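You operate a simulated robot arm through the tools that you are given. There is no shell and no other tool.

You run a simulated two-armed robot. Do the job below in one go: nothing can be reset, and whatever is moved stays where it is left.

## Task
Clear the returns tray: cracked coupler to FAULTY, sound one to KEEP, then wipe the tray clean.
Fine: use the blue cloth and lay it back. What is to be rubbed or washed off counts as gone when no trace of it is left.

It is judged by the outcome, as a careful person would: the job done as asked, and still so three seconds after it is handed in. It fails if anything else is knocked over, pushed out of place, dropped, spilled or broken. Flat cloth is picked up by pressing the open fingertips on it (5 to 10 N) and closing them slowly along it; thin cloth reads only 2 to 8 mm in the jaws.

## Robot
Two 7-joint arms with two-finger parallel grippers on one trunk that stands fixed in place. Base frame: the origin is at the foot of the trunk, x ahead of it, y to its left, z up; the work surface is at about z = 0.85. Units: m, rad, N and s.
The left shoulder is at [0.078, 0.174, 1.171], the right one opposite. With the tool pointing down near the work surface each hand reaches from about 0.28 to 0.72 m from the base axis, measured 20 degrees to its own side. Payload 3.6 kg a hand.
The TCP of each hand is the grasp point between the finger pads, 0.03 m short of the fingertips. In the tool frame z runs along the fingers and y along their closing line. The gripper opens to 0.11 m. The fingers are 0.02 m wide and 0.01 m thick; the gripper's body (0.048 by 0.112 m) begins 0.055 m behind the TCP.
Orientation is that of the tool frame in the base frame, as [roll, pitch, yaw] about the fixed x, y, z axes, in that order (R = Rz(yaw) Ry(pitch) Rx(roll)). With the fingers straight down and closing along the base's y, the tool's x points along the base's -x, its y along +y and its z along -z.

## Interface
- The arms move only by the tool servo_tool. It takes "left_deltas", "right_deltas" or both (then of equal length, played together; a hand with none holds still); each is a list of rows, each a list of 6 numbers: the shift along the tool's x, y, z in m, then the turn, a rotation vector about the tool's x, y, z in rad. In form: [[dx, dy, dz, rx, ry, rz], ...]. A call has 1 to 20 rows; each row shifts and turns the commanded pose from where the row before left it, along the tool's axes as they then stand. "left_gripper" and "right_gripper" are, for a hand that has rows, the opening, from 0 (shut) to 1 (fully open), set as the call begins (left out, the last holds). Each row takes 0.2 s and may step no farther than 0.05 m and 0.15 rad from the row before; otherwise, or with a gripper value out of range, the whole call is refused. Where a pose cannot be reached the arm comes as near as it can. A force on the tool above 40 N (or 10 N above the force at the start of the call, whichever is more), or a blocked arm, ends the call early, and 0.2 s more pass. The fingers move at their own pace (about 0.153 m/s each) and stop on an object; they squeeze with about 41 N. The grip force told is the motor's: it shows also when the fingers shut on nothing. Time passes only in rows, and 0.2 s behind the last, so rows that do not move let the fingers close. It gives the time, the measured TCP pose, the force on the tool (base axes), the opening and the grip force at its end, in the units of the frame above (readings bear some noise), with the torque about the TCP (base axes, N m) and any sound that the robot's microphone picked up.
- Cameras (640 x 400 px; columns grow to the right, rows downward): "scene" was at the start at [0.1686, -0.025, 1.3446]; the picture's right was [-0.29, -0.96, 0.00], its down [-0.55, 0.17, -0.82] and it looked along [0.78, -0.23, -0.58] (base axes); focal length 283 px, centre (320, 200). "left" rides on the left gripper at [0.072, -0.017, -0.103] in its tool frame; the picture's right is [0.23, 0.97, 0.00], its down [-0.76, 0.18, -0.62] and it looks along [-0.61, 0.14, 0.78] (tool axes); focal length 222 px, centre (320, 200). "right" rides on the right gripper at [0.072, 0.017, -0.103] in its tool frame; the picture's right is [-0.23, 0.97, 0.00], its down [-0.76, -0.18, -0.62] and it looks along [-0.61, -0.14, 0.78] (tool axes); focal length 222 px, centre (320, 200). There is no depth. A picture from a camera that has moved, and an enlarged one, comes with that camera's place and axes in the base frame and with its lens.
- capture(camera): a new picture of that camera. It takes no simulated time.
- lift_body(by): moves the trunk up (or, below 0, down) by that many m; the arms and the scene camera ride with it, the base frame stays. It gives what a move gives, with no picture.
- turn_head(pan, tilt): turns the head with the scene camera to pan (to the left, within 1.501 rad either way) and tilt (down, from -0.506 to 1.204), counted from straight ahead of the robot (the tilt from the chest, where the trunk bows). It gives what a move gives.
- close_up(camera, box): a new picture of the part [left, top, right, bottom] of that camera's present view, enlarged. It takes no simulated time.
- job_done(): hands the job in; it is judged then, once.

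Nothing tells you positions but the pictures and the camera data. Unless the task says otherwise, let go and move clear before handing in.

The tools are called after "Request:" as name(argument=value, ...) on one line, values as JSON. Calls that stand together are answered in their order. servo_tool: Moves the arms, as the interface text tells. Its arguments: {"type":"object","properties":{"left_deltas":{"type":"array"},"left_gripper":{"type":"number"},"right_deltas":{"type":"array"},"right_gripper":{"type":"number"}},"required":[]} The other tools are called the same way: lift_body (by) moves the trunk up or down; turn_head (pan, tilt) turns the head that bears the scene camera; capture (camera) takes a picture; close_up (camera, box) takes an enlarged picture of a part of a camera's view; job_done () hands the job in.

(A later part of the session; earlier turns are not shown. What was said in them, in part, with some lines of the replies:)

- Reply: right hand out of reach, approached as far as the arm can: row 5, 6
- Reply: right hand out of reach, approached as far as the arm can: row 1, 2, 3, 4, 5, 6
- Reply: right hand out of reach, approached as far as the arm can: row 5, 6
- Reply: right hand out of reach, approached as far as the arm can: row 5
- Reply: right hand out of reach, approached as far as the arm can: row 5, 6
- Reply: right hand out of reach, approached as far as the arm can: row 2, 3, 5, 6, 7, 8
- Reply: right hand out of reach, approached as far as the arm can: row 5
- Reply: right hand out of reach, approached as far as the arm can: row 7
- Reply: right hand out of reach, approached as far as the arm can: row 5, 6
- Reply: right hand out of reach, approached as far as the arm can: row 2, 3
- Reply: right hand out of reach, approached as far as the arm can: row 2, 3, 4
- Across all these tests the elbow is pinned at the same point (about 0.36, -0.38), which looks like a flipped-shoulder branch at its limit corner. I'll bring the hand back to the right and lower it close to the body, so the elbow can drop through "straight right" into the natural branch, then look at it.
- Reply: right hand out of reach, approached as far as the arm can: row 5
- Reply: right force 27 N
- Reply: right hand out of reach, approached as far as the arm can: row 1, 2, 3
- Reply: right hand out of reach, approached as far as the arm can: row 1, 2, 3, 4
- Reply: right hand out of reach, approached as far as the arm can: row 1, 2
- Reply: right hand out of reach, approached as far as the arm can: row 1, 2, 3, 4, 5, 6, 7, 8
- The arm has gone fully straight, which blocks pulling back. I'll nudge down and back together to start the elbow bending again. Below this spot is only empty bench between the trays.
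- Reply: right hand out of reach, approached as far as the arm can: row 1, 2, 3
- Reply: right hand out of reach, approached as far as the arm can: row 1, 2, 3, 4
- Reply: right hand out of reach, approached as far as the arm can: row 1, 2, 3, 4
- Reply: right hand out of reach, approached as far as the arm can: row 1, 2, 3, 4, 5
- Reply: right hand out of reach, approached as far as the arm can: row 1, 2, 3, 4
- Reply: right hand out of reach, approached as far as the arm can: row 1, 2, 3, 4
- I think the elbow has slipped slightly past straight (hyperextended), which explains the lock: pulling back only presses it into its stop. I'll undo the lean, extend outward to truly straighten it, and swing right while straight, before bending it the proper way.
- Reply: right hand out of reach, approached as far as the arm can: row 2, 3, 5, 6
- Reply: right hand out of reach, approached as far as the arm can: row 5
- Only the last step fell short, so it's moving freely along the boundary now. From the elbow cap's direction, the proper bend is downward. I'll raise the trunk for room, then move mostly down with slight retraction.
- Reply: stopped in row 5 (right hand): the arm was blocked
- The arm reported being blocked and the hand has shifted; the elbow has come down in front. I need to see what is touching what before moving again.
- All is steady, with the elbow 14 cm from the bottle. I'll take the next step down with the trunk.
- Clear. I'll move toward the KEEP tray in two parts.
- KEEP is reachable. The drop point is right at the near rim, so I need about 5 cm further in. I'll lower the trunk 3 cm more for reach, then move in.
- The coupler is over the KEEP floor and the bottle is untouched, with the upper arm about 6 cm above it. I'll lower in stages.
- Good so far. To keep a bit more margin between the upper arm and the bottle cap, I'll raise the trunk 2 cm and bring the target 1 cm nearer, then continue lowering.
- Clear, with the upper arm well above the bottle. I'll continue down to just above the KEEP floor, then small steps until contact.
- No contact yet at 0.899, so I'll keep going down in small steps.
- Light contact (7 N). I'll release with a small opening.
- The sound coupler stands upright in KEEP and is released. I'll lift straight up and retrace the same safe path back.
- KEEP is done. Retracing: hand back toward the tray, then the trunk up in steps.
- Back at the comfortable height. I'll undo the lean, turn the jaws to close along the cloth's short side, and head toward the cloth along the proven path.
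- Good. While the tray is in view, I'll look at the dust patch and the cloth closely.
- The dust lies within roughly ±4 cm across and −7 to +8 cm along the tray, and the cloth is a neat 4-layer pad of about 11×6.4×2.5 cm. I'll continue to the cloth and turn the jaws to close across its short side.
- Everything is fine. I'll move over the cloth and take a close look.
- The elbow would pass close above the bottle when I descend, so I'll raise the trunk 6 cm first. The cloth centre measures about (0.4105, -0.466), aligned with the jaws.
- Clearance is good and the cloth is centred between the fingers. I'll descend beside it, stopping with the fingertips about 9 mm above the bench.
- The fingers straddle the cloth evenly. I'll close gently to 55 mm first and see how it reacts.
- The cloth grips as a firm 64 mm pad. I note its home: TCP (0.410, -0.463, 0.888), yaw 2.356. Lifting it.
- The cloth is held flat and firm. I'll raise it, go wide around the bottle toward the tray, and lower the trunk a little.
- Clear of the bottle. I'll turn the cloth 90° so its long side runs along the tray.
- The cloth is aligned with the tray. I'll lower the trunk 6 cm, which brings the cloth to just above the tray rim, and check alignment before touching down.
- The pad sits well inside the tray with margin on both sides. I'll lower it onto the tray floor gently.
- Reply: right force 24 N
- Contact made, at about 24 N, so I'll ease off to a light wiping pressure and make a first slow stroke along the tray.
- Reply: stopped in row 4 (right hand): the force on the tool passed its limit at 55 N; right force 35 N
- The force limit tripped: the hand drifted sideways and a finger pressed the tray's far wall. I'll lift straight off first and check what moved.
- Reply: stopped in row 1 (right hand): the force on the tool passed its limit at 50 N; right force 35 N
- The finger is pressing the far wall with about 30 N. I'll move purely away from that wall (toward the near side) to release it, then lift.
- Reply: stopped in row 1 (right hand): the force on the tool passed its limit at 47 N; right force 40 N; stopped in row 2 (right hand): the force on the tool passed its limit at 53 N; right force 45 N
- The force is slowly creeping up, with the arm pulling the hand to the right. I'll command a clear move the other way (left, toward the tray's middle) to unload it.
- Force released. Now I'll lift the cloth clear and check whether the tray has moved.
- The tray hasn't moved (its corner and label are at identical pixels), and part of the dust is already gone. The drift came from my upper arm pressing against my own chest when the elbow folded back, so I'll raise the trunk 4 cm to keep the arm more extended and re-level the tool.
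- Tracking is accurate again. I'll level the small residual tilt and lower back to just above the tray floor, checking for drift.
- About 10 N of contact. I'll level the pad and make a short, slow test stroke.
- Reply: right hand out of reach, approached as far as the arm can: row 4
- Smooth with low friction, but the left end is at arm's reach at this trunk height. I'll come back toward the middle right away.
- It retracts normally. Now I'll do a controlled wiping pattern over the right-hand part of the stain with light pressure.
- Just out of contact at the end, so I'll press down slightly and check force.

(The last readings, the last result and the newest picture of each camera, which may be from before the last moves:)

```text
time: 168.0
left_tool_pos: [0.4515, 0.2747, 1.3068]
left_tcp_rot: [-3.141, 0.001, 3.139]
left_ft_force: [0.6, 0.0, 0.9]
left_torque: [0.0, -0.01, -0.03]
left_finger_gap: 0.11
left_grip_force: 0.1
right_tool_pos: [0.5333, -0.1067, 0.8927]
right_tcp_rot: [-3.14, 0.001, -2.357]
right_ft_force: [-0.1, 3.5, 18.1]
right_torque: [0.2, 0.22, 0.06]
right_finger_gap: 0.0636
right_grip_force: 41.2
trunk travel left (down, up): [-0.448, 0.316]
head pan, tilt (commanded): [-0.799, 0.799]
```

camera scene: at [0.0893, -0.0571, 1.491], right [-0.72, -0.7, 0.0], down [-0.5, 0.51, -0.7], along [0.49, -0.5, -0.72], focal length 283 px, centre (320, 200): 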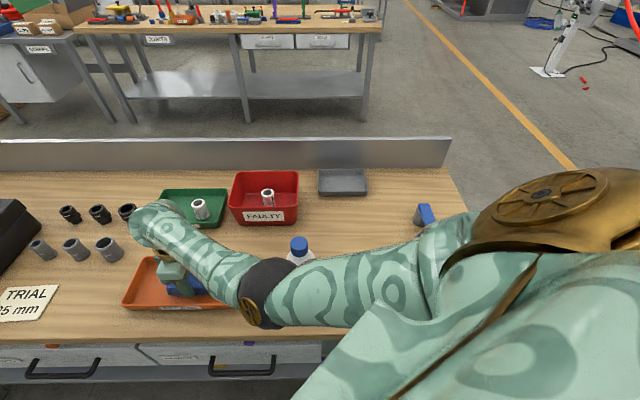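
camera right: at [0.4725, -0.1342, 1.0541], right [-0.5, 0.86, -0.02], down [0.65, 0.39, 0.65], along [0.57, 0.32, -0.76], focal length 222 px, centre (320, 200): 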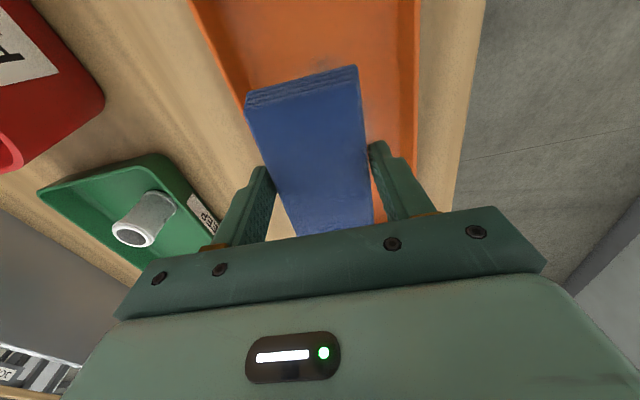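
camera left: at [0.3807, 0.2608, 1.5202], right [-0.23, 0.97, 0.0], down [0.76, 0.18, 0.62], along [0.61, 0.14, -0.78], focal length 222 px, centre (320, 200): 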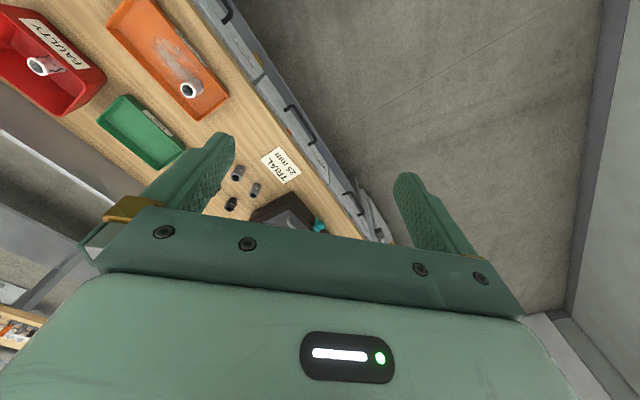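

Good pressure (about 15 N) with little drag. Continuing the wiping pattern across the width.

Request:
servo_tool(right_deltas=[[-0.01, 0, 0, 0, 0, 0], [-0.01, 0, 0, 0, 0, 0], [-0.01, 0, 0, 0, 0, 0], [-0.008, 0, 0, 0, 0, 0], [0, 0.011, 0, 0, 0, 0], [0.01, 0, 0, 0, 0, 0], [0.01, 0, 0, 0, 0, 0], [0.01, 0, 0, 0, 0, 0], [0.008, 0, 0, 0, 0, 0], [0, 0, 0, 0, 0, 0]])

Request:
servo_tool(right_deltas=[[0, 0.011, 0, 0, 0, 0], [-0.01, 0, 0, 0, 0, 0], [-0.01, 0, 0, 0, 0, 0], [-0.01, 0, 0, 0, 0, 0], [-0.008, 0, 0, 0, 0, 0], [0.01, 0, 0, 0, 0, 0], [0.01, 0, 0, 0, 0, 0], [0.01, 0, 0, 0, 0, 0], [0.008, 0, 0, 0, 0, 0], [0, 0, 0, 0, 0, 0]])

Request:
capture(camera="scene")

Request:
capture(camera="right")

```text
time: 170.2
left_tool_pos: [0.4543, 0.2748, 1.3051]
left_tcp_rot: [-3.141, 0.001, 3.137]
left_ft_force: [0.4, 0.0, -0.1]
left_torque: [-0.01, -0.02, -0.01]
left_finger_gap: 0.1101
left_grip_force: 0.1
right_tool_pos: [0.5273, -0.1051, 0.8935]
right_tcp_rot: [-3.133, -0.004, -2.361]
right_ft_force: [0.1, -1.1, 3.8]
right_torque: [0.22, -0.07, -0.03]
right_finger_gap: 0.0636
right_grip_force: 40.8
trunk travel left (down, up): [-0.448, 0.316]
head pan, tilt (commanded): [-0.799, 0.799]
```

```text
time: 172.6
left_tool_pos: [0.4532, 0.2769, 1.3046]
left_tcp_rot: [-3.14, 0.002, 3.137]
left_ft_force: [0.4, 0.5, 0.0]
left_torque: [0.01, -0.02, -0.01]
left_finger_gap: 0.1102
left_grip_force: 0.0
right_tool_pos: [0.5352, -0.1117, 0.9069]
right_tcp_rot: [-3.101, 0.01, -2.382]
right_ft_force: [-10.2, 9.3, -5.1]
right_torque: [0.37, 0.39, 0.12]
right_finger_gap: 0.0635
right_grip_force: 40.9
trunk travel left (down, up): [-0.448, 0.316]
head pan, tilt (commanded): [-0.799, 0.799]
stopped in row 10 (right hand): the arm was blocked; the commanded pose is now the measured one
```

```text
taken
camera scene: at [0.0878, -0.0545, 1.491], right [-0.72, -0.7, 0.0], down [-0.5, 0.51, -0.7], along [0.49, -0.5, -0.72], focal length 283 px, centre (320, 200)
```

scene: 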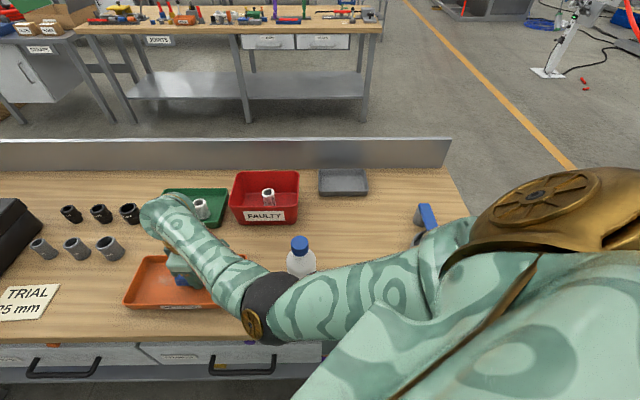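

```text
taken
camera right: at [0.4671, -0.1473, 1.0083], right [-0.51, 0.86, -0.04], down [0.65, 0.41, 0.64], along [0.56, 0.3, -0.77], focal length 222 px, centre (320, 200)
```

right: 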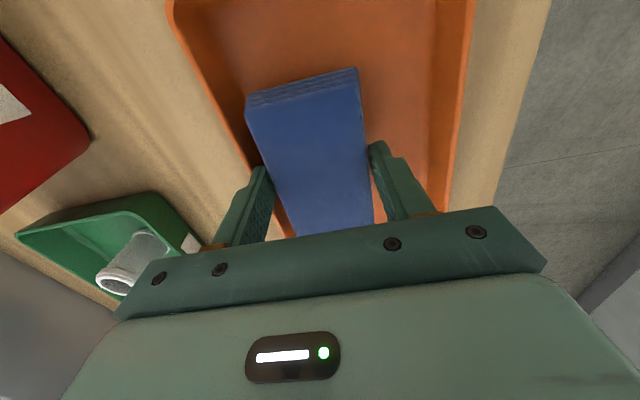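

Folding back that far pressed the upper arm on my chest again. I'll move back toward the tray's left to unload, and lift slightly.

Request:
servo_tool(right_deltas=[[-0.015, 0.006, -0.004, 0, 0, 0], [-0.015, 0.004, -0.01, 0, 0, 0], [-0.005, 0, -0.015, 0, 0, 0], [0, 0, 0, 0, 0, 0]])

Request:
close_up(camera="scene", box=[110, 230, 270, 330])

Request:
capture(camera="right")

```text
time: 173.6
left_tool_pos: [0.4549, 0.2735, 1.3045]
left_tcp_rot: [3.141, 0.001, 3.138]
left_ft_force: [-0.6, -0.1, 0.8]
left_torque: [0.0, 0.02, 0.01]
left_finger_gap: 0.11
left_grip_force: 0.0
right_tool_pos: [0.5506, -0.0774, 0.9353]
right_tcp_rot: [-3.109, 0.009, -2.377]
right_ft_force: [-0.4, -0.1, -0.5]
right_torque: [0.0, -0.03, -0.01]
right_finger_gap: 0.0637
right_grip_force: 40.8
trunk travel left (down, up): [-0.448, 0.316]
head pan, tilt (commanded): [-0.799, 0.799]
```

```text
4.00 times, centred on (190, 280) of scene
camera zoom: at [0.0893, -0.0568, 1.491], right [-0.72, -0.7, 0.0], down [-0.5, 0.51, -0.7], along [0.49, -0.5, -0.72], focal length 1132 px, centre (840, -120)
```

zoom: 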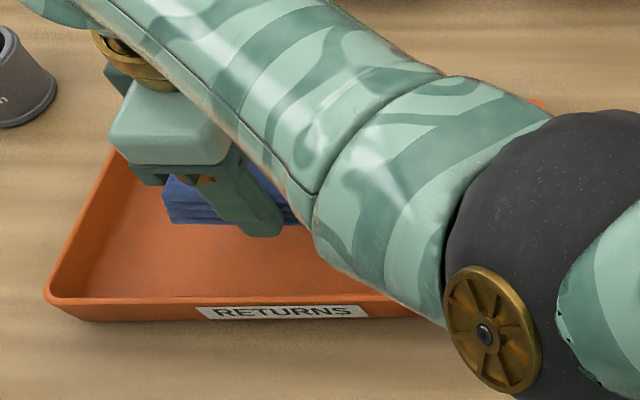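

```text
taken
camera right: at [0.4839, -0.1134, 1.0369], right [-0.51, 0.86, -0.03], down [0.65, 0.41, 0.64], along [0.56, 0.3, -0.77], focal length 222 px, centre (320, 200)
```

right: 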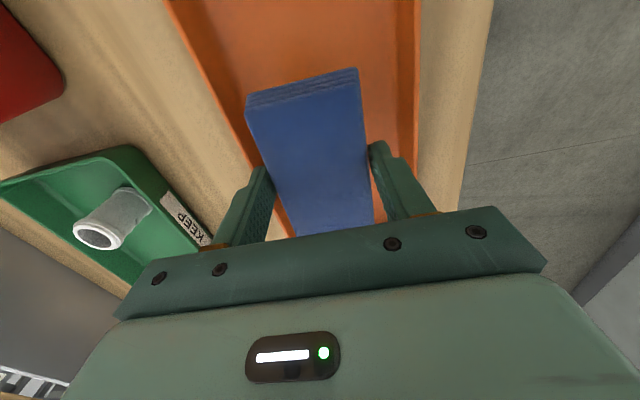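

The near side already looks clean. I'll check the whole tray with the left hand's camera, which sees it from above.

Request:
capture(camera="left")

Request:
close_up(camera="left", box=[60, 0, 280, 140])

```text
taken
camera left: at [0.3827, 0.258, 1.4096], right [-0.22, 0.97, 0.0], down [0.76, 0.17, 0.62], along [0.61, 0.14, -0.78], focal length 222 px, centre (320, 200)
```

left: 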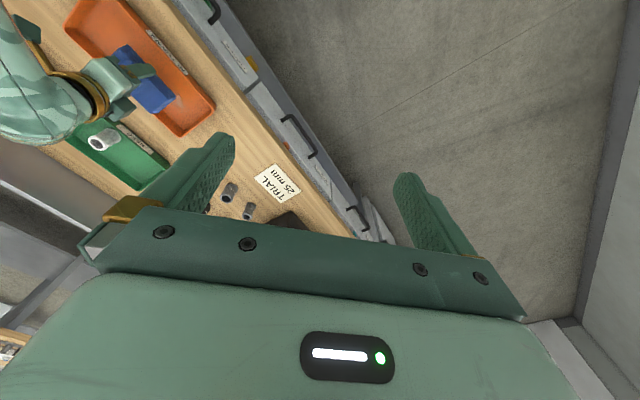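

```text
2.86 times, centred on (170, 70) of left
camera zoom: at [0.3827, 0.258, 1.4096], right [-0.22, 0.97, 0.0], down [0.76, 0.17, 0.62], along [0.61, 0.14, -0.78], focal length 635 px, centre (749, 571)
```

zoom: 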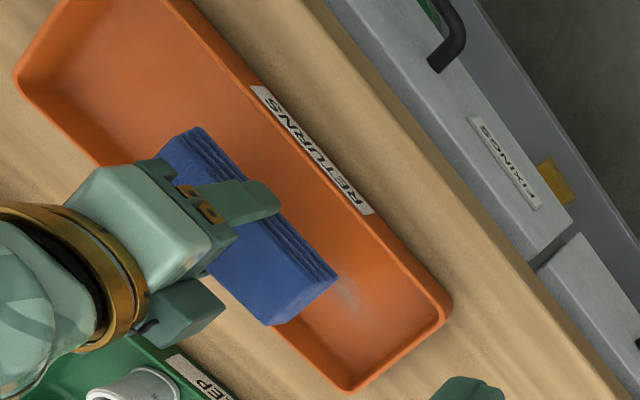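

The left camera gives a clear view: only a faint trace is left near the tray's left end, at about e1=+7 cm. I'll raise, level the tool, lower the trunk 6 cm for reach, and move toward that end.

Request:
servo_tool(right_deltas=[[-0.01, 0, -0.02, -0.032, 0.009, -0.021], [-0.01, 0, -0.03, 0, 0, 0], [0, 0, 0, 0, 0, 0]])

Request:
lift_body(by=-0.06)

Request:
capture(camera="left")

Request:
close_up(camera="left", box=[20, 0, 280, 165])

```text
time: 174.4
left_tool_pos: [0.4551, 0.2728, 1.307]
left_tcp_rot: [-3.141, -0.001, 3.137]
left_ft_force: [0.3, -0.1, -0.2]
left_torque: [0.04, 0.03, -0.01]
left_finger_gap: 0.1099
left_grip_force: 0.2
right_tool_pos: [0.5647, -0.0633, 0.9864]
right_tcp_rot: [-3.139, 0.003, -2.357]
right_ft_force: [0.2, 0.4, -1.1]
right_torque: [0.0, 0.02, 0.01]
right_finger_gap: 0.0638
right_grip_force: 41.1
trunk travel left (down, up): [-0.448, 0.316]
head pan, tilt (commanded): [-0.799, 0.799]
```

```text
time: 175.4
left_tool_pos: [0.4546, 0.2743, 1.2462]
left_tcp_rot: [-3.141, 0.002, 3.137]
left_ft_force: [0.0, -0.3, -0.4]
left_torque: [-0.04, 0.03, 0.0]
left_finger_gap: 0.1099
left_grip_force: 0.0
right_tool_pos: [0.5639, -0.0626, 0.926]
right_tcp_rot: [-3.139, 0.001, -2.357]
right_ft_force: [-0.1, -0.4, -0.1]
right_torque: [-0.02, 0.02, -0.01]
right_finger_gap: 0.0637
right_grip_force: 40.8
trunk travel left (down, up): [-0.388, 0.376]
head pan, tilt (commanded): [-0.799, 0.799]
```

```text
taken
camera left: at [0.3821, 0.2576, 1.3502], right [-0.22, 0.97, 0.0], down [0.76, 0.17, 0.62], along [0.61, 0.14, -0.78], focal length 222 px, centre (320, 200)
```

left: 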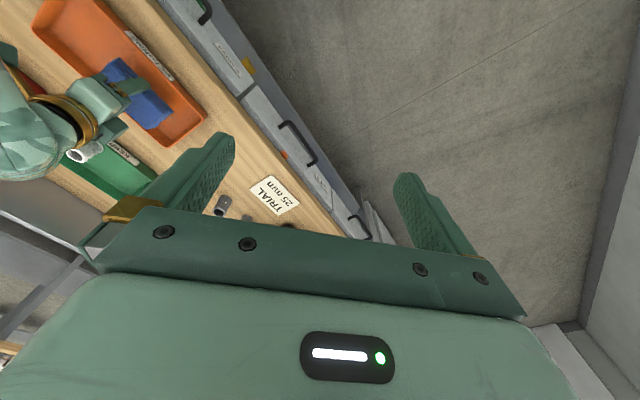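

```text
2.42 times, centred on (150, 82) of left
camera zoom: at [0.3821, 0.2576, 1.3502], right [-0.22, 0.97, 0.0], down [0.76, 0.17, 0.62], along [0.61, 0.14, -0.78], focal length 538 px, centre (732, 485)
```

zoom: 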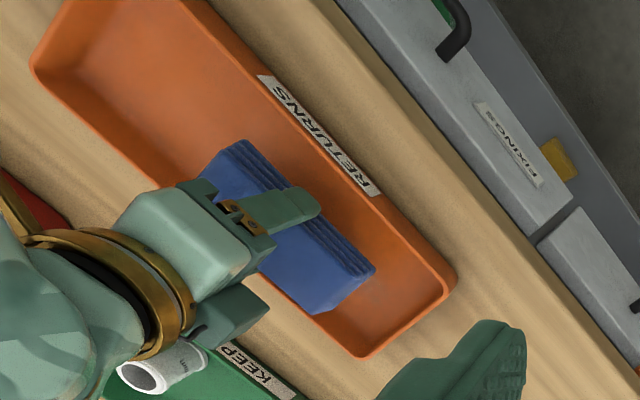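

Pose is level and tracking well. I'll lower to contact on the left part of the tray.

Request:
servo_tool(right_deltas=[[0, 0, 0.02, 0, 0, 0], [0, 0, 0.01, 0, 0, 0], [0, 0, 0.003, 0, 0, 0], [0, 0, 0, 0, 0, 0]])

Request:
servo_tool(right_deltas=[[0, 0, 0.0015, 0, 0, 0], [0, 0, 0, 0, 0, 0]])

```text
time: 176.4
left_tool_pos: [0.456, 0.2744, 1.2455]
left_tcp_rot: [-3.141, 0.0, 3.138]
left_ft_force: [-0.1, 0.1, 0.2]
left_torque: [0.0, 0.0, -0.02]
left_finger_gap: 0.1099
left_grip_force: 0.1
right_tool_pos: [0.5658, -0.0633, 0.8924]
right_tcp_rot: [-3.142, 0.002, -2.356]
right_ft_force: [0.4, 0.7, -0.2]
right_torque: [0.0, 0.06, -0.02]
right_finger_gap: 0.0636
right_grip_force: 41.7
trunk travel left (down, up): [-0.388, 0.376]
head pan, tilt (commanded): [-0.799, 0.799]
```

```text
time: 177.0
left_tool_pos: [0.4544, 0.2735, 1.2463]
left_tcp_rot: [-3.142, -0.001, 3.138]
left_ft_force: [0.1, 0.0, -0.9]
left_torque: [-0.02, 0.0, 0.03]
left_finger_gap: 0.1102
left_grip_force: 0.0
right_tool_pos: [0.566, -0.0634, 0.8919]
right_tcp_rot: [-3.138, 0.004, -2.357]
right_ft_force: [4.4, 0.1, 14.3]
right_torque: [-0.32, 0.51, 0.14]
right_finger_gap: 0.0637
right_grip_force: 41.3
trunk travel left (down, up): [-0.388, 0.376]
head pan, tilt (commanded): [-0.799, 0.799]
```

14 N of contact. Stroking toward the left end and back.

Request:
servo_tool(right_deltas=[[-0.009, 0, 0, 0, 0, 0], [-0.009, 0, 0, 0, 0, 0], [-0.008, 0, 0, 0, 0, 0], [0.01, 0, 0, 0, 0, 0], [0.01, 0, 0, 0, 0, 0], [0.01, 0, 0, 0, 0, 0], [0, 0, 0, 0, 0, 0]])

Request:
servo_tool(right_deltas=[[0, 0.01, 0, 0, 0, 0], [-0.01, 0, 0, 0, 0, 0], [-0.01, 0, 0, 0, 0, 0], [-0.01, 0, 0, 0, 0, 0], [0.01, 0, 0, 0, 0, 0], [0.01, 0, 0, 0, 0, 0], [0.01, 0, 0, 0, 0, 0], [0, 0, 0, 0, 0, 0]])

Request:
servo_tool(right_deltas=[[0, -0.01, 0, 0, 0, 0], [0, -0.01, 0, 0, 0, 0], [-0.01, 0, 0, 0, 0, 0], [-0.01, 0, 0, 0, 0, 0], [-0.01, 0, 0, 0, 0, 0], [0.01, 0, 0, 0, 0, 0], [0.01, 0, 0, 0, 0, 0], [0.01, 0, 0, 0, 0, 0], [0, 0, 0, 0, 0, 0]])

Request:
close_up(camera="left", box=[20, 0, 280, 165])

```text
time: 178.6
left_tool_pos: [0.4536, 0.2746, 1.2459]
left_tcp_rot: [-3.139, 0.001, 3.138]
left_ft_force: [-0.3, -0.2, -0.8]
left_torque: [0.04, 0.02, 0.01]
left_finger_gap: 0.11
left_grip_force: 0.2
right_tool_pos: [0.5619, -0.0637, 0.8929]
right_tcp_rot: [-3.138, 0.002, -2.356]
right_ft_force: [8.5, 6.5, 20.8]
right_torque: [0.46, -0.28, -0.1]
right_finger_gap: 0.0633
right_grip_force: 41.1
trunk travel left (down, up): [-0.388, 0.376]
head pan, tilt (commanded): [-0.799, 0.799]
```

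```text
time: 180.4
left_tool_pos: [0.4549, 0.2743, 1.2454]
left_tcp_rot: [-3.141, 0.003, 3.138]
left_ft_force: [0.2, 1.0, -0.1]
left_torque: [0.0, 0.0, 0.01]
left_finger_gap: 0.11
left_grip_force: 0.0
right_tool_pos: [0.554, -0.0571, 0.8924]
right_tcp_rot: [-3.138, 0.004, -2.356]
right_ft_force: [7.5, 5.0, 18.6]
right_torque: [0.28, -0.22, -0.04]
right_finger_gap: 0.0637
right_grip_force: 40.9
trunk travel left (down, up): [-0.388, 0.376]
head pan, tilt (commanded): [-0.799, 0.799]
```

```text
time: 182.4
left_tool_pos: [0.454, 0.2745, 1.2465]
left_tcp_rot: [-3.141, 0.002, 3.139]
left_ft_force: [0.5, 0.7, 0.6]
left_torque: [0.03, 0.0, 0.0]
left_finger_gap: 0.1101
left_grip_force: 0.1
right_tool_pos: [0.5698, -0.0717, 0.8921]
right_tcp_rot: [-3.138, 0.003, -2.357]
right_ft_force: [7.9, 5.6, 20.3]
right_torque: [0.35, -0.26, -0.06]
right_finger_gap: 0.0636
right_grip_force: 40.8
trunk travel left (down, up): [-0.388, 0.376]
head pan, tilt (commanded): [-0.799, 0.799]
```

```text
2.42 times, centred on (150, 82) of left
camera zoom: at [0.3815, 0.2587, 1.35], right [-0.22, 0.97, 0.0], down [0.76, 0.18, 0.62], along [0.61, 0.14, -0.78], focal length 538 px, centre (732, 485)
```

zoom: 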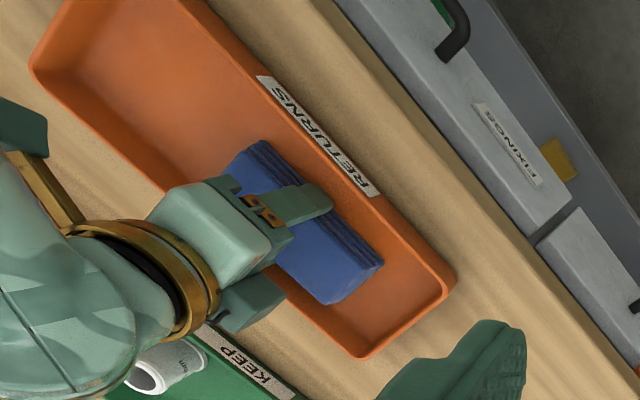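

Good strokes, and the tray stayed put. I'll lift the cloth and inspect the whole tray.

Request:
servo_tool(right_deltas=[[0, 0.006, -0.01, 0, 0, 0], [0, 0, -0.03, 0, 0, 0], [0, 0, -0.04, 0, 0, 0], [0, 0, -0.04, 0, 0, 0], [0, 0, 0, 0, 0, 0]])

Request:
close_up(camera="left", box=[0, 0, 260, 165])

Request:
close_up(camera="scene", box=[80, 220, 260, 332])

Request:
capture(camera="right")

```text
time: 183.6
left_tool_pos: [0.4541, 0.2746, 1.2462]
left_tcp_rot: [-3.141, 0.0, 3.138]
left_ft_force: [0.3, 0.7, 0.2]
left_torque: [-0.04, -0.01, 0.04]
left_finger_gap: 0.1098
left_grip_force: 0.0
right_tool_pos: [0.5636, -0.0664, 1.0113]
right_tcp_rot: [-3.14, 0.002, -2.359]
right_ft_force: [0.0, 0.0, -0.3]
right_torque: [-0.02, 0.02, 0.0]
right_finger_gap: 0.0635
right_grip_force: 40.4
trunk travel left (down, up): [-0.388, 0.376]
head pan, tilt (commanded): [-0.799, 0.799]
```

```text
2.42 times, centred on (130, 82) of left
camera zoom: at [0.3829, 0.2575, 1.3496], right [-0.22, 0.97, 0.0], down [0.76, 0.17, 0.62], along [0.61, 0.14, -0.78], focal length 538 px, centre (781, 485)
```

zoom: 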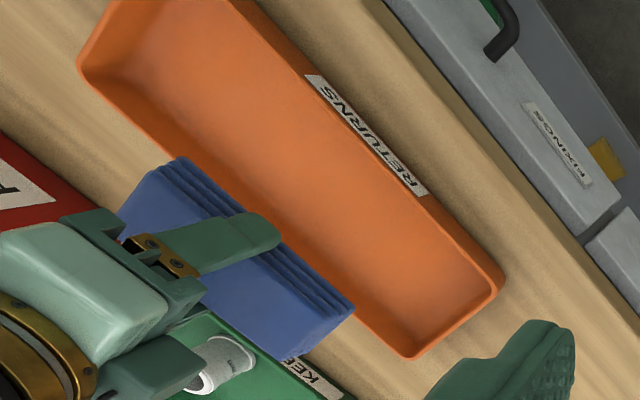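

```text
3.56 times, centred on (170, 276) of scene
camera zoom: at [0.1046, -0.0573, 1.4304], right [-0.72, -0.7, 0.0], down [-0.5, 0.51, -0.7], along [0.49, -0.5, -0.72], focal length 1006 px, centre (853, -70)
```

zoom: 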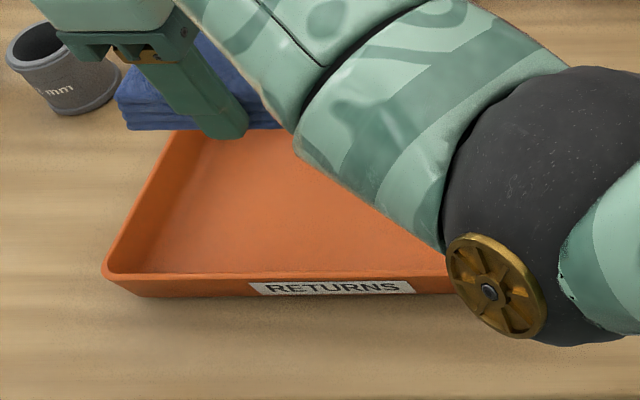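

```text
taken
camera right: at [0.5013, -0.1059, 1.1141], right [-0.53, 0.85, 0.0], down [0.66, 0.41, 0.62], along [0.53, 0.33, -0.78], focal length 222 px, centre (320, 200)
```

right: 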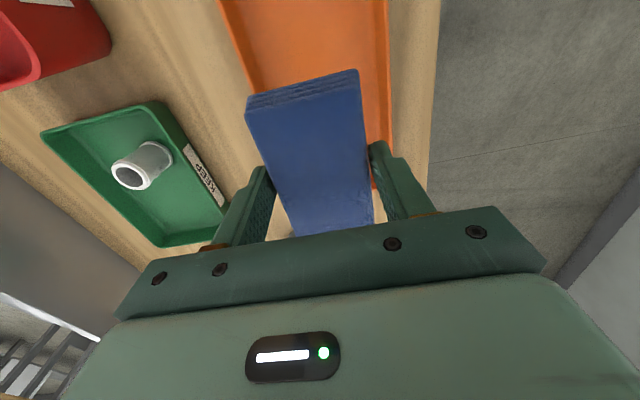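

The tray looks clean. I'll look at stronger enlargement for any faint trace.

Request:
close_up(camera="left", box=[80, 30, 210, 150])

Request:
close_up(camera="left", box=[20, 0, 150, 80])

Request:
close_up(camera="right", box=[210, 0, 400, 110])

```text
3.33 times, centred on (145, 90) of left
camera zoom: at [0.3829, 0.2575, 1.3496], right [-0.22, 0.97, 0.0], down [0.76, 0.17, 0.62], along [0.61, 0.14, -0.78], focal length 740 px, centre (903, 567)
```

zoom: 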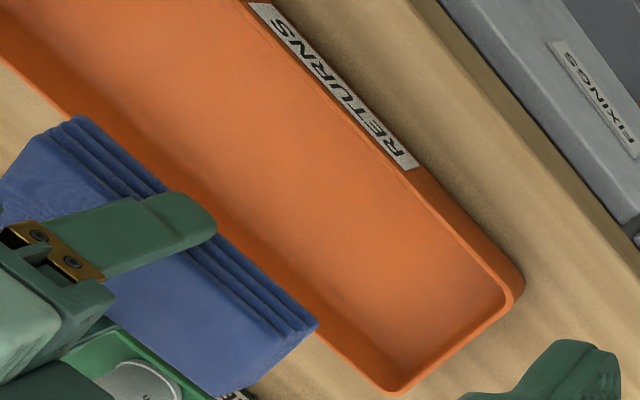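

```text
4.92 times, centred on (85, 40) of left
camera zoom: at [0.3829, 0.2575, 1.3496], right [-0.22, 0.97, 0.0], down [0.76, 0.17, 0.62], along [0.61, 0.14, -0.78], focal length 1094 px, centre (1477, 988)
```

zoom: 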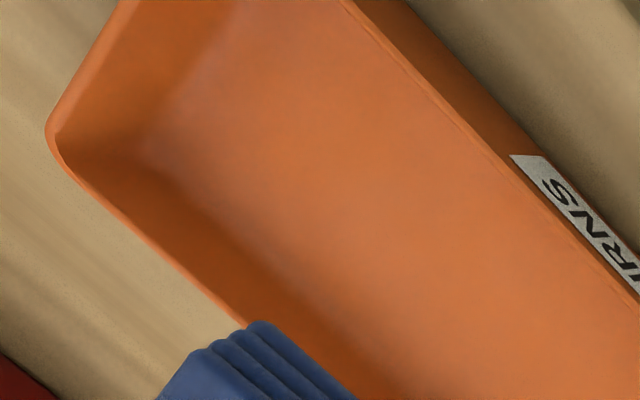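

```text
3.37 times, centred on (305, 55) of right
camera zoom: at [0.5013, -0.1059, 1.1141], right [-0.53, 0.85, 0.0], down [0.66, 0.41, 0.62], along [0.53, 0.33, -0.78], focal length 748 px, centre (370, 688)
```

zoom: 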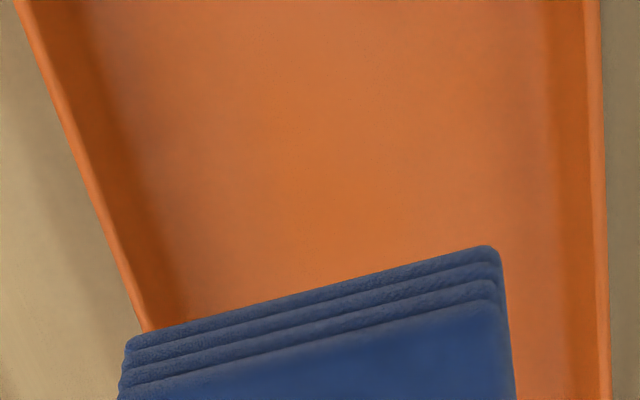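

No dust is visible any more. I'll raise the trunk and retrace the path with the cloth, then inspect the full tray once the arm is out of the way.

Request:
lift_body(by=0.08)

Request:
servo_tool(right_deltas=[[0.018, 0, 0.023, 0, 0, 0], [0, 0, 0.023, 0, 0, 0], [0.034, -0.005, 0, 0, 0, 0], [0.034, -0.025, 0, 0, 0, 0], [0.034, -0.03, 0, 0, 0, 0], [0.034, -0.03, 0, 0, 0, 0], [0.034, -0.03, 0, 0, 0, 0], [0, 0, 0, 0, 0, 0]])

Request:
capture(camera="scene")

```text
time: 184.7
left_tool_pos: [0.4564, 0.275, 1.3237]
left_tcp_rot: [3.141, 0.0, 3.138]
left_ft_force: [0.4, -1.0, -0.5]
left_torque: [-0.01, 0.01, -0.03]
left_finger_gap: 0.1099
left_grip_force: 0.0
right_tool_pos: [0.5644, -0.0675, 1.089]
right_tcp_rot: [-3.14, 0.001, -2.357]
right_ft_force: [0.0, 0.7, -0.6]
right_torque: [0.01, 0.03, -0.03]
right_finger_gap: 0.0638
right_grip_force: 41.1
trunk travel left (down, up): [-0.468, 0.296]
head pan, tilt (commanded): [-0.799, 0.799]
```

```text
time: 186.5
left_tool_pos: [0.4544, 0.2756, 1.3249]
left_tcp_rot: [3.141, -0.001, 3.138]
left_ft_force: [0.0, 0.4, 0.2]
left_torque: [-0.02, 0.02, 0.02]
left_finger_gap: 0.11
left_grip_force: 0.0
right_tool_pos: [0.516, -0.2881, 1.0435]
right_tcp_rot: [-3.139, 0.0, -2.356]
right_ft_force: [0.5, 0.7, -1.3]
right_torque: [-0.01, 0.0, 0.01]
right_finger_gap: 0.0636
right_grip_force: 41.1
trunk travel left (down, up): [-0.468, 0.296]
head pan, tilt (commanded): [-0.799, 0.799]
```

```text
taken
camera scene: at [0.0849, -0.0563, 1.5112], right [-0.72, -0.7, 0.0], down [-0.5, 0.51, -0.7], along [0.49, -0.5, -0.72], focal length 283 px, centre (320, 200)
```

scene: 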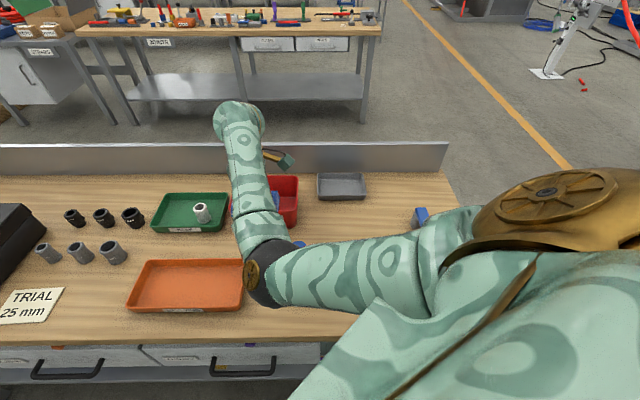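

Request:
close_up(camera="scene", box=[115, 245, 260, 325])

Request:
close_up(camera="left", box=[40, 0, 220, 140])

```text
4.41 times, centred on (188, 285) of scene
camera zoom: at [0.0849, -0.0563, 1.5112], right [-0.72, -0.7, 0.0], down [-0.5, 0.51, -0.7], along [0.49, -0.5, -0.72], focal length 1248 px, centre (905, -175)
```

zoom: 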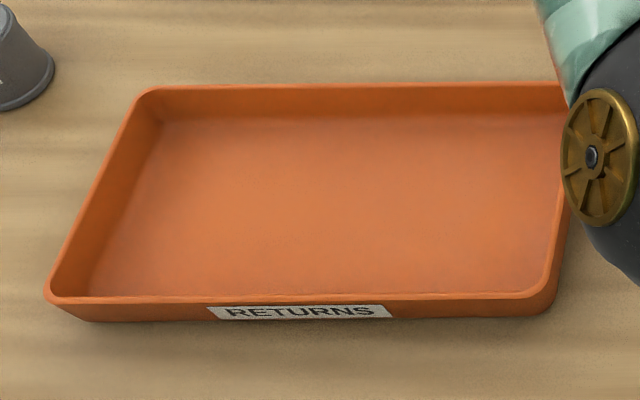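

```text
2.86 times, centred on (130, 70) of left
camera zoom: at [0.3823, 0.2585, 1.4297], right [-0.22, 0.97, 0.0], down [0.76, 0.17, 0.62], along [0.61, 0.14, -0.78], focal length 635 px, centre (863, 571)
```

zoom: 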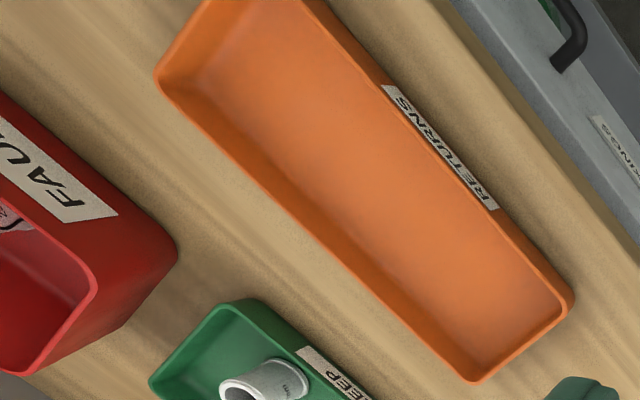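

The tray is spotless from both views and hasn't shifted. Now I'll turn the cloth back to its original orientation.

Request:
servo_tool(right_deltas=[[0, 0, 0, 0, 0, 0.1428], [0, 0, 0, 0, 0, 0.1428], [0, 0, 0, 0, 0, 0.1428], [0, 0, 0, 0, 0, 0.1428], [0, 0, 0, 0, 0, 0.1428], [0, 0, 0, 0, 0, 0.1428], [0, 0, 0, 0, 0, 0.1428], [0, 0, 0, 0, 0, 0.1428], [0, 0, 0, 0, 0, 0.1428], [0, 0, 0, 0, 0, 0.1428], [0, 0, 0, 0, 0, 0.1428], [0, 0, 0, 0, 0, 0]])

Request:
servo_tool(right_deltas=[[-0.011, -0.0455, 0, 0, 0, 0], [-0.011, -0.0455, 0, 0, 0, 0], [0, 0, 0, 0, 0, 0]])

Request:
capture(camera="scene")

```text
time: 189.1
left_tool_pos: [0.4555, 0.2742, 1.3246]
left_tcp_rot: [3.141, 0.0, 3.138]
left_ft_force: [-0.6, 0.1, 0.1]
left_torque: [0.01, -0.02, 0.05]
left_finger_gap: 0.1099
left_grip_force: 0.1
right_tool_pos: [0.5173, -0.2872, 1.0441]
right_tcp_rot: [3.14, 0.003, 2.353]
right_ft_force: [1.1, 0.3, -0.6]
right_torque: [-0.02, 0.01, -0.02]
right_finger_gap: 0.0636
right_grip_force: 40.9
trunk travel left (down, up): [-0.468, 0.296]
head pan, tilt (commanded): [-0.799, 0.799]
```

```text
time: 189.9
left_tool_pos: [0.456, 0.274, 1.3263]
left_tcp_rot: [-3.141, -0.001, 3.139]
left_ft_force: [-0.1, 0.2, -0.1]
left_torque: [-0.06, 0.0, 0.01]
left_finger_gap: 0.1101
left_grip_force: 0.0
right_tool_pos: [0.467, -0.3674, 1.0458]
right_tcp_rot: [-3.141, 0.002, 2.356]
right_ft_force: [0.6, 0.2, 0.3]
right_torque: [-0.01, 0.02, 0.01]
right_finger_gap: 0.0637
right_grip_force: 40.9
trunk travel left (down, up): [-0.468, 0.296]
head pan, tilt (commanded): [-0.799, 0.799]
```

```text
taken
camera scene: at [0.0854, -0.0566, 1.5111], right [-0.72, -0.7, 0.0], down [-0.5, 0.51, -0.7], along [0.49, -0.5, -0.72], focal length 283 px, centre (320, 200)
```

scene: 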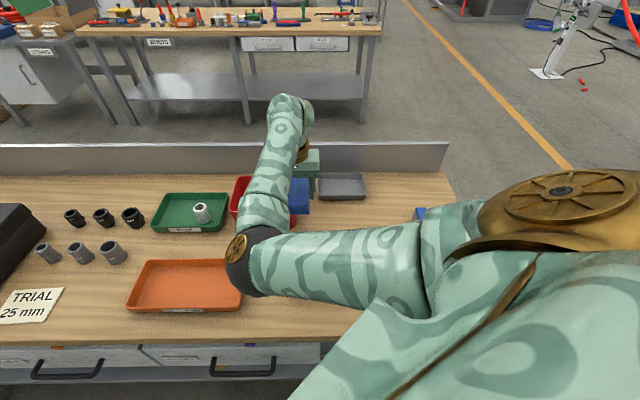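

Next: raise the trunk 5 cm, as on the way out, and return over the cloth's home spot.

Request:
lift_body(by=0.05)

Request:
servo_tool(right_deltas=[[-0.0091, -0.036, 0.028, 0, 0, 0], [-0.0091, -0.036, 0.028, 0, 0, 0], [-0.0091, -0.036, 0.028, 0, 0, 0], [0, 0, 0, 0, 0, 0]])

Request:
capture(camera="scene")

Request:
capture(camera="right")

```text
time: 190.8
left_tool_pos: [0.4541, 0.2742, 1.3753]
left_tcp_rot: [3.141, 0.0, 3.135]
left_ft_force: [0.2, -0.5, 0.4]
left_torque: [-0.04, 0.0, -0.02]
left_finger_gap: 0.11
left_grip_force: 0.0
right_tool_pos: [0.4675, -0.3663, 1.0947]
right_tcp_rot: [-3.141, 0.002, 2.356]
right_ft_force: [0.7, 0.5, 0.6]
right_torque: [0.01, 0.02, 0.02]
right_finger_gap: 0.0639
right_grip_force: 40.9
trunk travel left (down, up): [-0.518, 0.246]
head pan, tilt (commanded): [-0.799, 0.799]
```

```text
time: 191.8
left_tool_pos: [0.4553, 0.2742, 1.3756]
left_tcp_rot: [3.141, -0.001, 3.14]
left_ft_force: [-0.2, 0.1, -0.4]
left_torque: [0.0, 0.0, -0.02]
left_finger_gap: 0.1102
left_grip_force: 0.1
right_tool_pos: [0.4097, -0.4628, 1.0102]
right_tcp_rot: [3.14, 0.004, 2.356]
right_ft_force: [0.4, -0.5, 0.5]
right_torque: [0.01, 0.03, -0.02]
right_finger_gap: 0.0638
right_grip_force: 40.3
trunk travel left (down, up): [-0.518, 0.246]
head pan, tilt (commanded): [-0.799, 0.799]
```

```text
taken
camera scene: at [0.0775, -0.0565, 1.5614], right [-0.72, -0.7, 0.0], down [-0.5, 0.51, -0.7], along [0.49, -0.5, -0.72], focal length 283 px, centre (320, 200)
```

scene: 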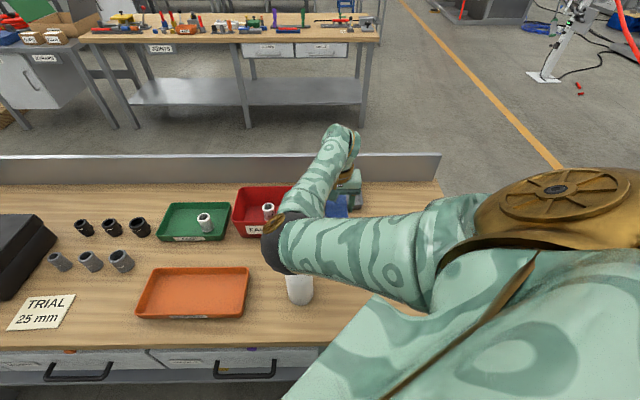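

```text
taken
camera right: at [0.3702, -0.3996, 1.1135], right [0.85, 0.53, 0.0], down [0.41, -0.66, 0.63], along [0.33, -0.53, -0.78], focal length 222 px, centre (320, 200)
```

right: 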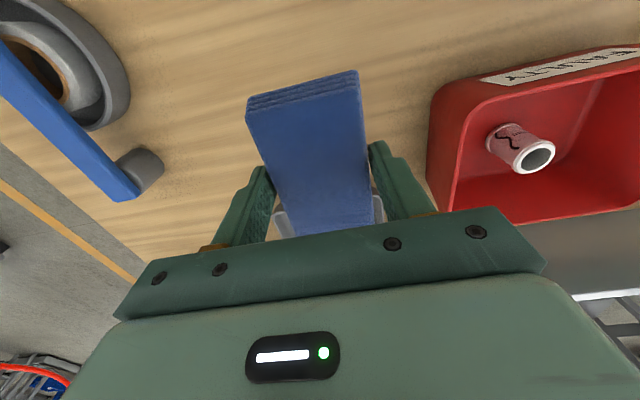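

I'm exactly over the home spot, matching the view at pick-up. Lowering the cloth.

Request:
servo_tool(right_deltas=[[0, 0, 0.035, 0, 0, 0], [0, 0, 0.035, 0, 0, 0], [0, 0, 0.03, 0, 0, 0], [0, 0, 0.015, 0, 0, 0], [0, 0, 0.004, 0, 0, 0], [0, 0, 0, 0, 0, 0]])

Request:
servo_tool(right_deltas=[[0, 0, 0.002, 0, 0, 0], [0, 0, 0, 0, 0, 0]])

```text
time: 193.2
left_tool_pos: [0.4552, 0.2732, 1.3758]
left_tcp_rot: [-3.141, 0.001, 3.139]
left_ft_force: [-0.7, 0.3, 0.7]
left_torque: [0.05, 0.02, 0.0]
left_finger_gap: 0.1101
left_grip_force: 0.1
right_tool_pos: [0.4113, -0.4606, 0.8902]
right_tcp_rot: [3.14, 0.002, 2.356]
right_ft_force: [0.4, -0.3, -0.6]
right_torque: [-0.01, -0.01, -0.03]
right_finger_gap: 0.064
right_grip_force: 41.0
trunk travel left (down, up): [-0.518, 0.246]
head pan, tilt (commanded): [-0.799, 0.799]
```

```text
time: 193.8
left_tool_pos: [0.455, 0.2741, 1.3743]
left_tcp_rot: [-3.141, 0.0, 3.14]
left_ft_force: [0.5, 0.2, -0.2]
left_torque: [0.02, 0.0, 0.04]
left_finger_gap: 0.1103
left_grip_force: 0.1
right_tool_pos: [0.4115, -0.4615, 0.8885]
right_tcp_rot: [-3.141, 0.002, 2.357]
right_ft_force: [0.3, -0.2, -0.8]
right_torque: [-0.02, -0.01, 0.04]
right_finger_gap: 0.0636
right_grip_force: 41.1
trunk travel left (down, up): [-0.518, 0.246]
head pan, tilt (commanded): [-0.799, 0.799]
```

Request:
servo_tool(right_deltas=[[0, -0.002, 0.001, 0, 0, 0], [0, 0, 0, 0, 0, 0]])

Request:
servo_tool(right_deltas=[[0, 0, 0.001, 0, 0, 0], [0, 0, 0, 0, 0, 0]])

```text
time: 194.4
left_tool_pos: [0.4538, 0.2742, 1.3756]
left_tcp_rot: [-3.14, 0.0, 3.138]
left_ft_force: [0.4, -0.6, -0.3]
left_torque: [0.04, -0.03, 0.0]
left_finger_gap: 0.1099
left_grip_force: 0.0
right_tool_pos: [0.4098, -0.4616, 0.8874]
right_tcp_rot: [3.139, 0.001, 2.357]
right_ft_force: [0.3, -0.9, -1.2]
right_torque: [0.0, -0.01, 0.01]
right_finger_gap: 0.0638
right_grip_force: 41.2
trunk travel left (down, up): [-0.518, 0.246]
head pan, tilt (commanded): [-0.799, 0.799]
```

```text
time: 195.1
left_tool_pos: [0.4548, 0.2738, 1.3751]
left_tcp_rot: [-3.141, 0.001, 3.138]
left_ft_force: [-0.5, 0.2, -0.7]
left_torque: [0.0, -0.01, -0.01]
left_finger_gap: 0.1103
left_grip_force: 0.2
right_tool_pos: [0.41, -0.4623, 0.8863]
right_tcp_rot: [3.141, 0.001, 2.358]
right_ft_force: [-0.2, -0.4, -0.8]
right_torque: [0.0, 0.0, 0.02]
right_finger_gap: 0.0635
right_grip_force: 40.7
trunk travel left (down, up): [-0.518, 0.246]
head pan, tilt (commanded): [-0.799, 0.799]
```

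Request:
servo_tool(right_deltas=[[0, 0, 0.001, 0, 0, 0], [0, 0, 0, 0, 0, 0]])

Request:
servo_tool(right_deltas=[[0, 0, 0.001, 0, 0, 0], [0, 0, 0, 0, 0, 0]])

```text
time: 195.7
left_tool_pos: [0.4541, 0.2745, 1.3752]
left_tcp_rot: [-3.141, 0.0, 3.138]
left_ft_force: [-0.3, -0.5, -0.1]
left_torque: [0.0, 0.0, 0.0]
left_finger_gap: 0.1101
left_grip_force: 0.0
right_tool_pos: [0.4097, -0.4636, 0.8866]
right_tcp_rot: [3.139, 0.005, 2.356]
right_ft_force: [0.4, 1.0, 5.4]
right_torque: [-0.07, 0.05, 0.01]
right_finger_gap: 0.0636
right_grip_force: 41.3
trunk travel left (down, up): [-0.518, 0.246]
head pan, tilt (commanded): [-0.799, 0.799]
```

```text
time: 196.2
left_tool_pos: [0.4545, 0.2738, 1.3763]
left_tcp_rot: [-3.141, -0.002, 3.137]
left_ft_force: [-0.1, -0.4, 0.0]
left_torque: [-0.01, -0.04, 0.01]
left_finger_gap: 0.1101
left_grip_force: 0.0
right_tool_pos: [0.4103, -0.4634, 0.8861]
right_tcp_rot: [3.139, 0.004, 2.356]
right_ft_force: [-0.4, 0.2, 11.7]
right_torque: [0.06, 0.16, 0.06]
right_finger_gap: 0.0637
right_grip_force: 41.3
trunk travel left (down, up): [-0.518, 0.246]
head pan, tilt (commanded): [-0.799, 0.799]
```

The cloth rests on the bench at its original spot with light contact. I'll release it.

Request:
servo_tool(right_deltas=[[0, 0, 0, 0, 0, 0], [0, 0, 0, 0, 0, 0], [0, 0, 0, 0, 0, 0]], right_gripper=0.8)

Request:
capture(camera="right")

```text
time: 197.1
left_tool_pos: [0.4551, 0.2731, 1.376]
left_tcp_rot: [-3.141, 0.0, 3.138]
left_ft_force: [0.5, 0.5, -0.1]
left_torque: [-0.01, 0.03, -0.02]
left_finger_gap: 0.1099
left_grip_force: 0.1
right_tool_pos: [0.4088, -0.4635, 0.8857]
right_tcp_rot: [3.14, 0.002, 2.357]
right_ft_force: [1.0, 0.1, 0.3]
right_torque: [0.01, 0.0, 0.01]
right_finger_gap: 0.0878
right_grip_force: 0.0
trunk travel left (down, up): [-0.518, 0.246]
head pan, tilt (commanded): [-0.799, 0.799]
```

```text
taken
camera right: at [0.3704, -0.401, 0.9884], right [0.85, 0.53, 0.0], down [0.41, -0.66, 0.62], along [0.33, -0.53, -0.78], focal length 222 px, centre (320, 200)
```

right: 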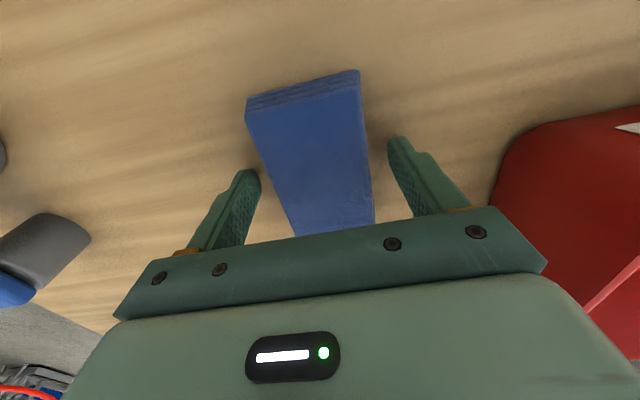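

The cloth lies flat and free. I'll raise the hand straight up and check the final layout.

Request:
servo_tool(right_deltas=[[0, 0, -0.015, 0, 0, 0], [0, 0, -0.03, 0, 0, 0], [0, 0, -0.04, 0, 0, 0], [0, 0, -0.04, 0, 0, 0], [0, 0, -0.04, 0, 0, 0], [0, 0, 0, 0, 0, 0]])

Request:
capture(camera="right")

Request:
capture(camera="scene")

```text
time: 198.4
left_tool_pos: [0.455, 0.2728, 1.3745]
left_tcp_rot: [3.141, 0.0, 3.138]
left_ft_force: [-0.5, -0.1, -0.6]
left_torque: [-0.02, -0.02, -0.03]
left_finger_gap: 0.1097
left_grip_force: 0.1
right_tool_pos: [0.4114, -0.462, 1.0492]
right_tcp_rot: [3.14, 0.001, 2.357]
right_ft_force: [1.3, 0.7, -0.3]
right_torque: [0.01, -0.01, 0.0]
right_finger_gap: 0.0881
right_grip_force: 0.0
trunk travel left (down, up): [-0.518, 0.246]
head pan, tilt (commanded): [-0.799, 0.799]
```

```text
taken
camera right: at [0.3712, -0.4009, 1.1533], right [0.85, 0.53, 0.0], down [0.41, -0.66, 0.62], along [0.33, -0.53, -0.78], focal length 222 px, centre (320, 200)
```

right: 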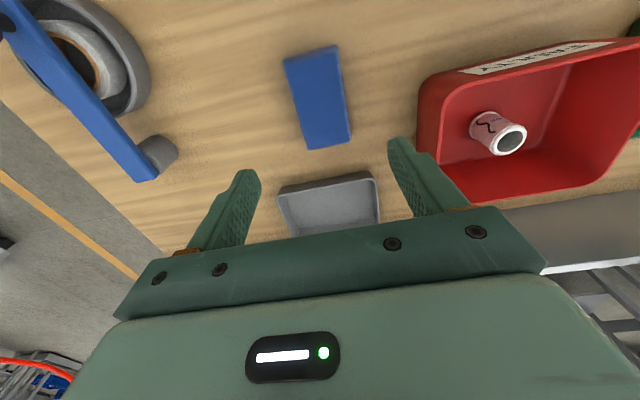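

```text
taken
camera scene: at [0.0773, -0.0577, 1.5614], right [-0.72, -0.7, 0.0], down [-0.5, 0.51, -0.7], along [0.49, -0.5, -0.72], focal length 283 px, centre (320, 200)
```

scene: 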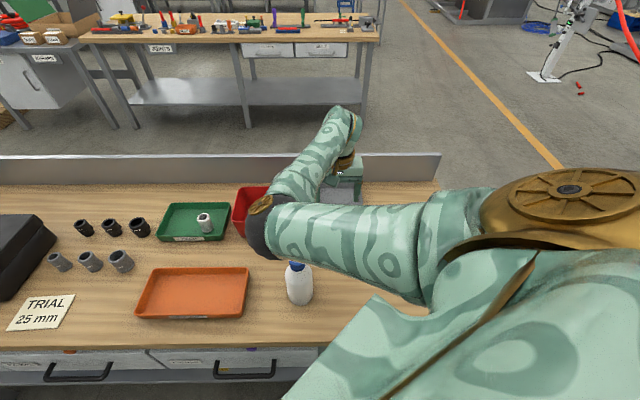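

The cloth is back within a few millimetres of its original place. I'll raise the trunk a little to take the arm well clear, and make a last check of everything.

Request:
lift_body(by=0.08)

Request:
capture(camera="scene")

Request:
capture(camera="right")

Request:
close_up(camera="scene", box=[120, 180, 340, 330])

Request:
capture(camera="left")

```text
time: 199.6
left_tool_pos: [0.4555, 0.2734, 1.4544]
left_tcp_rot: [3.141, 0.0, 3.138]
left_ft_force: [-0.7, -0.7, -0.1]
left_torque: [-0.01, 0.0, -0.02]
left_finger_gap: 0.1101
left_grip_force: 0.1
right_tool_pos: [0.4096, -0.4636, 1.1303]
right_tcp_rot: [3.141, 0.001, 2.357]
right_ft_force: [0.3, 0.3, 0.8]
right_torque: [0.03, 0.0, -0.04]
right_finger_gap: 0.0879
right_grip_force: 0.1
trunk travel left (down, up): [-0.598, 0.166]
head pan, tilt (commanded): [-0.799, 0.799]
```

```text
taken
camera scene: at [0.0704, -0.0574, 1.6416], right [-0.72, -0.7, 0.0], down [-0.5, 0.51, -0.7], along [0.49, -0.5, -0.72], focal length 283 px, centre (320, 200)
```

scene: 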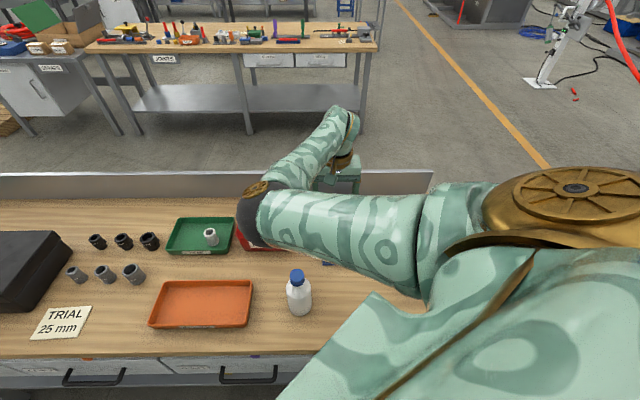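

```text
taken
camera right: at [0.3698, -0.4004, 1.2329], right [0.85, 0.53, 0.0], down [0.41, -0.66, 0.62], along [0.33, -0.53, -0.78], focal length 222 px, centre (320, 200)
```

right: 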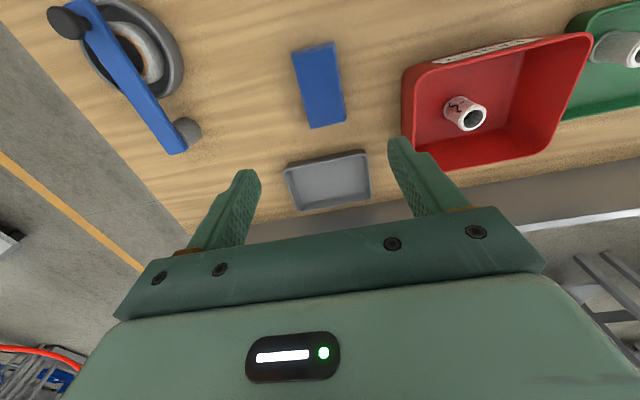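

```text
2.67 times, centred on (230, 255) of scene
camera zoom: at [0.0704, -0.0574, 1.6416], right [-0.72, -0.7, 0.0], down [-0.5, 0.51, -0.7], along [0.49, -0.5, -0.72], focal length 754 px, centre (560, 53)
```

zoom: 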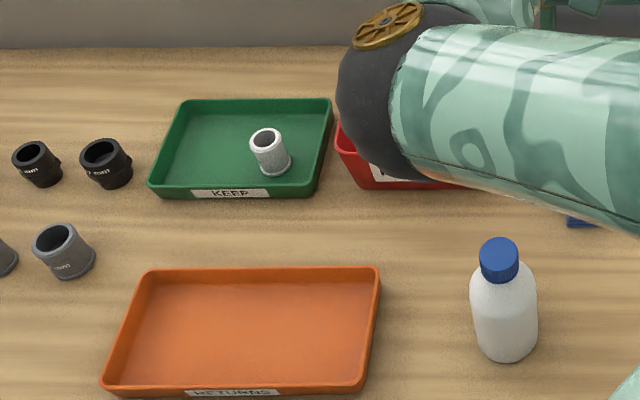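

```text
taken
camera left: at [0.3828, 0.2575, 1.5595], right [-0.22, 0.97, 0.0], down [0.76, 0.17, 0.62], along [0.61, 0.14, -0.78], focal length 222 px, centre (320, 200)
```

left: 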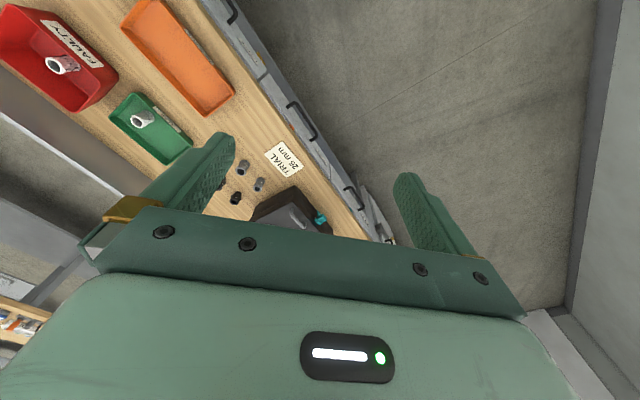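

The cracked coupler stands in FAULTY, the sound one stands in KEEP, and the returns tray is empty and clean. The cloth lies flat in its original place, the bottle and everything else are undisturbed, and both hands are clear. Handing in.

Request:
job_done()

```text
The job is handed in.
```

The returns tray is cleared and clean, and I've handed the job in.

- **Cracked coupler:** it stands upright in the red FAULTY bin.
- **Sound coupler:** it stands upright in the green KEEP tray. I saw no crack on it from any camera angle.
- **Tray:** I wiped it with the blue cloth, and close-up views from two cameras show no dust left.
- **Cloth:** it lies flat back in its original place, to within a few millimetres.

Twice while wiping, my upper arm pressed on my own chest. That pushed a finger against the tray's far wall, with about 50 N the first time. Afterwards the tray's edges measured in the same place to within about 2 mm. In the last pictures the bottle was still upright and nothing else looked moved. Both hands were clear when I handed in.
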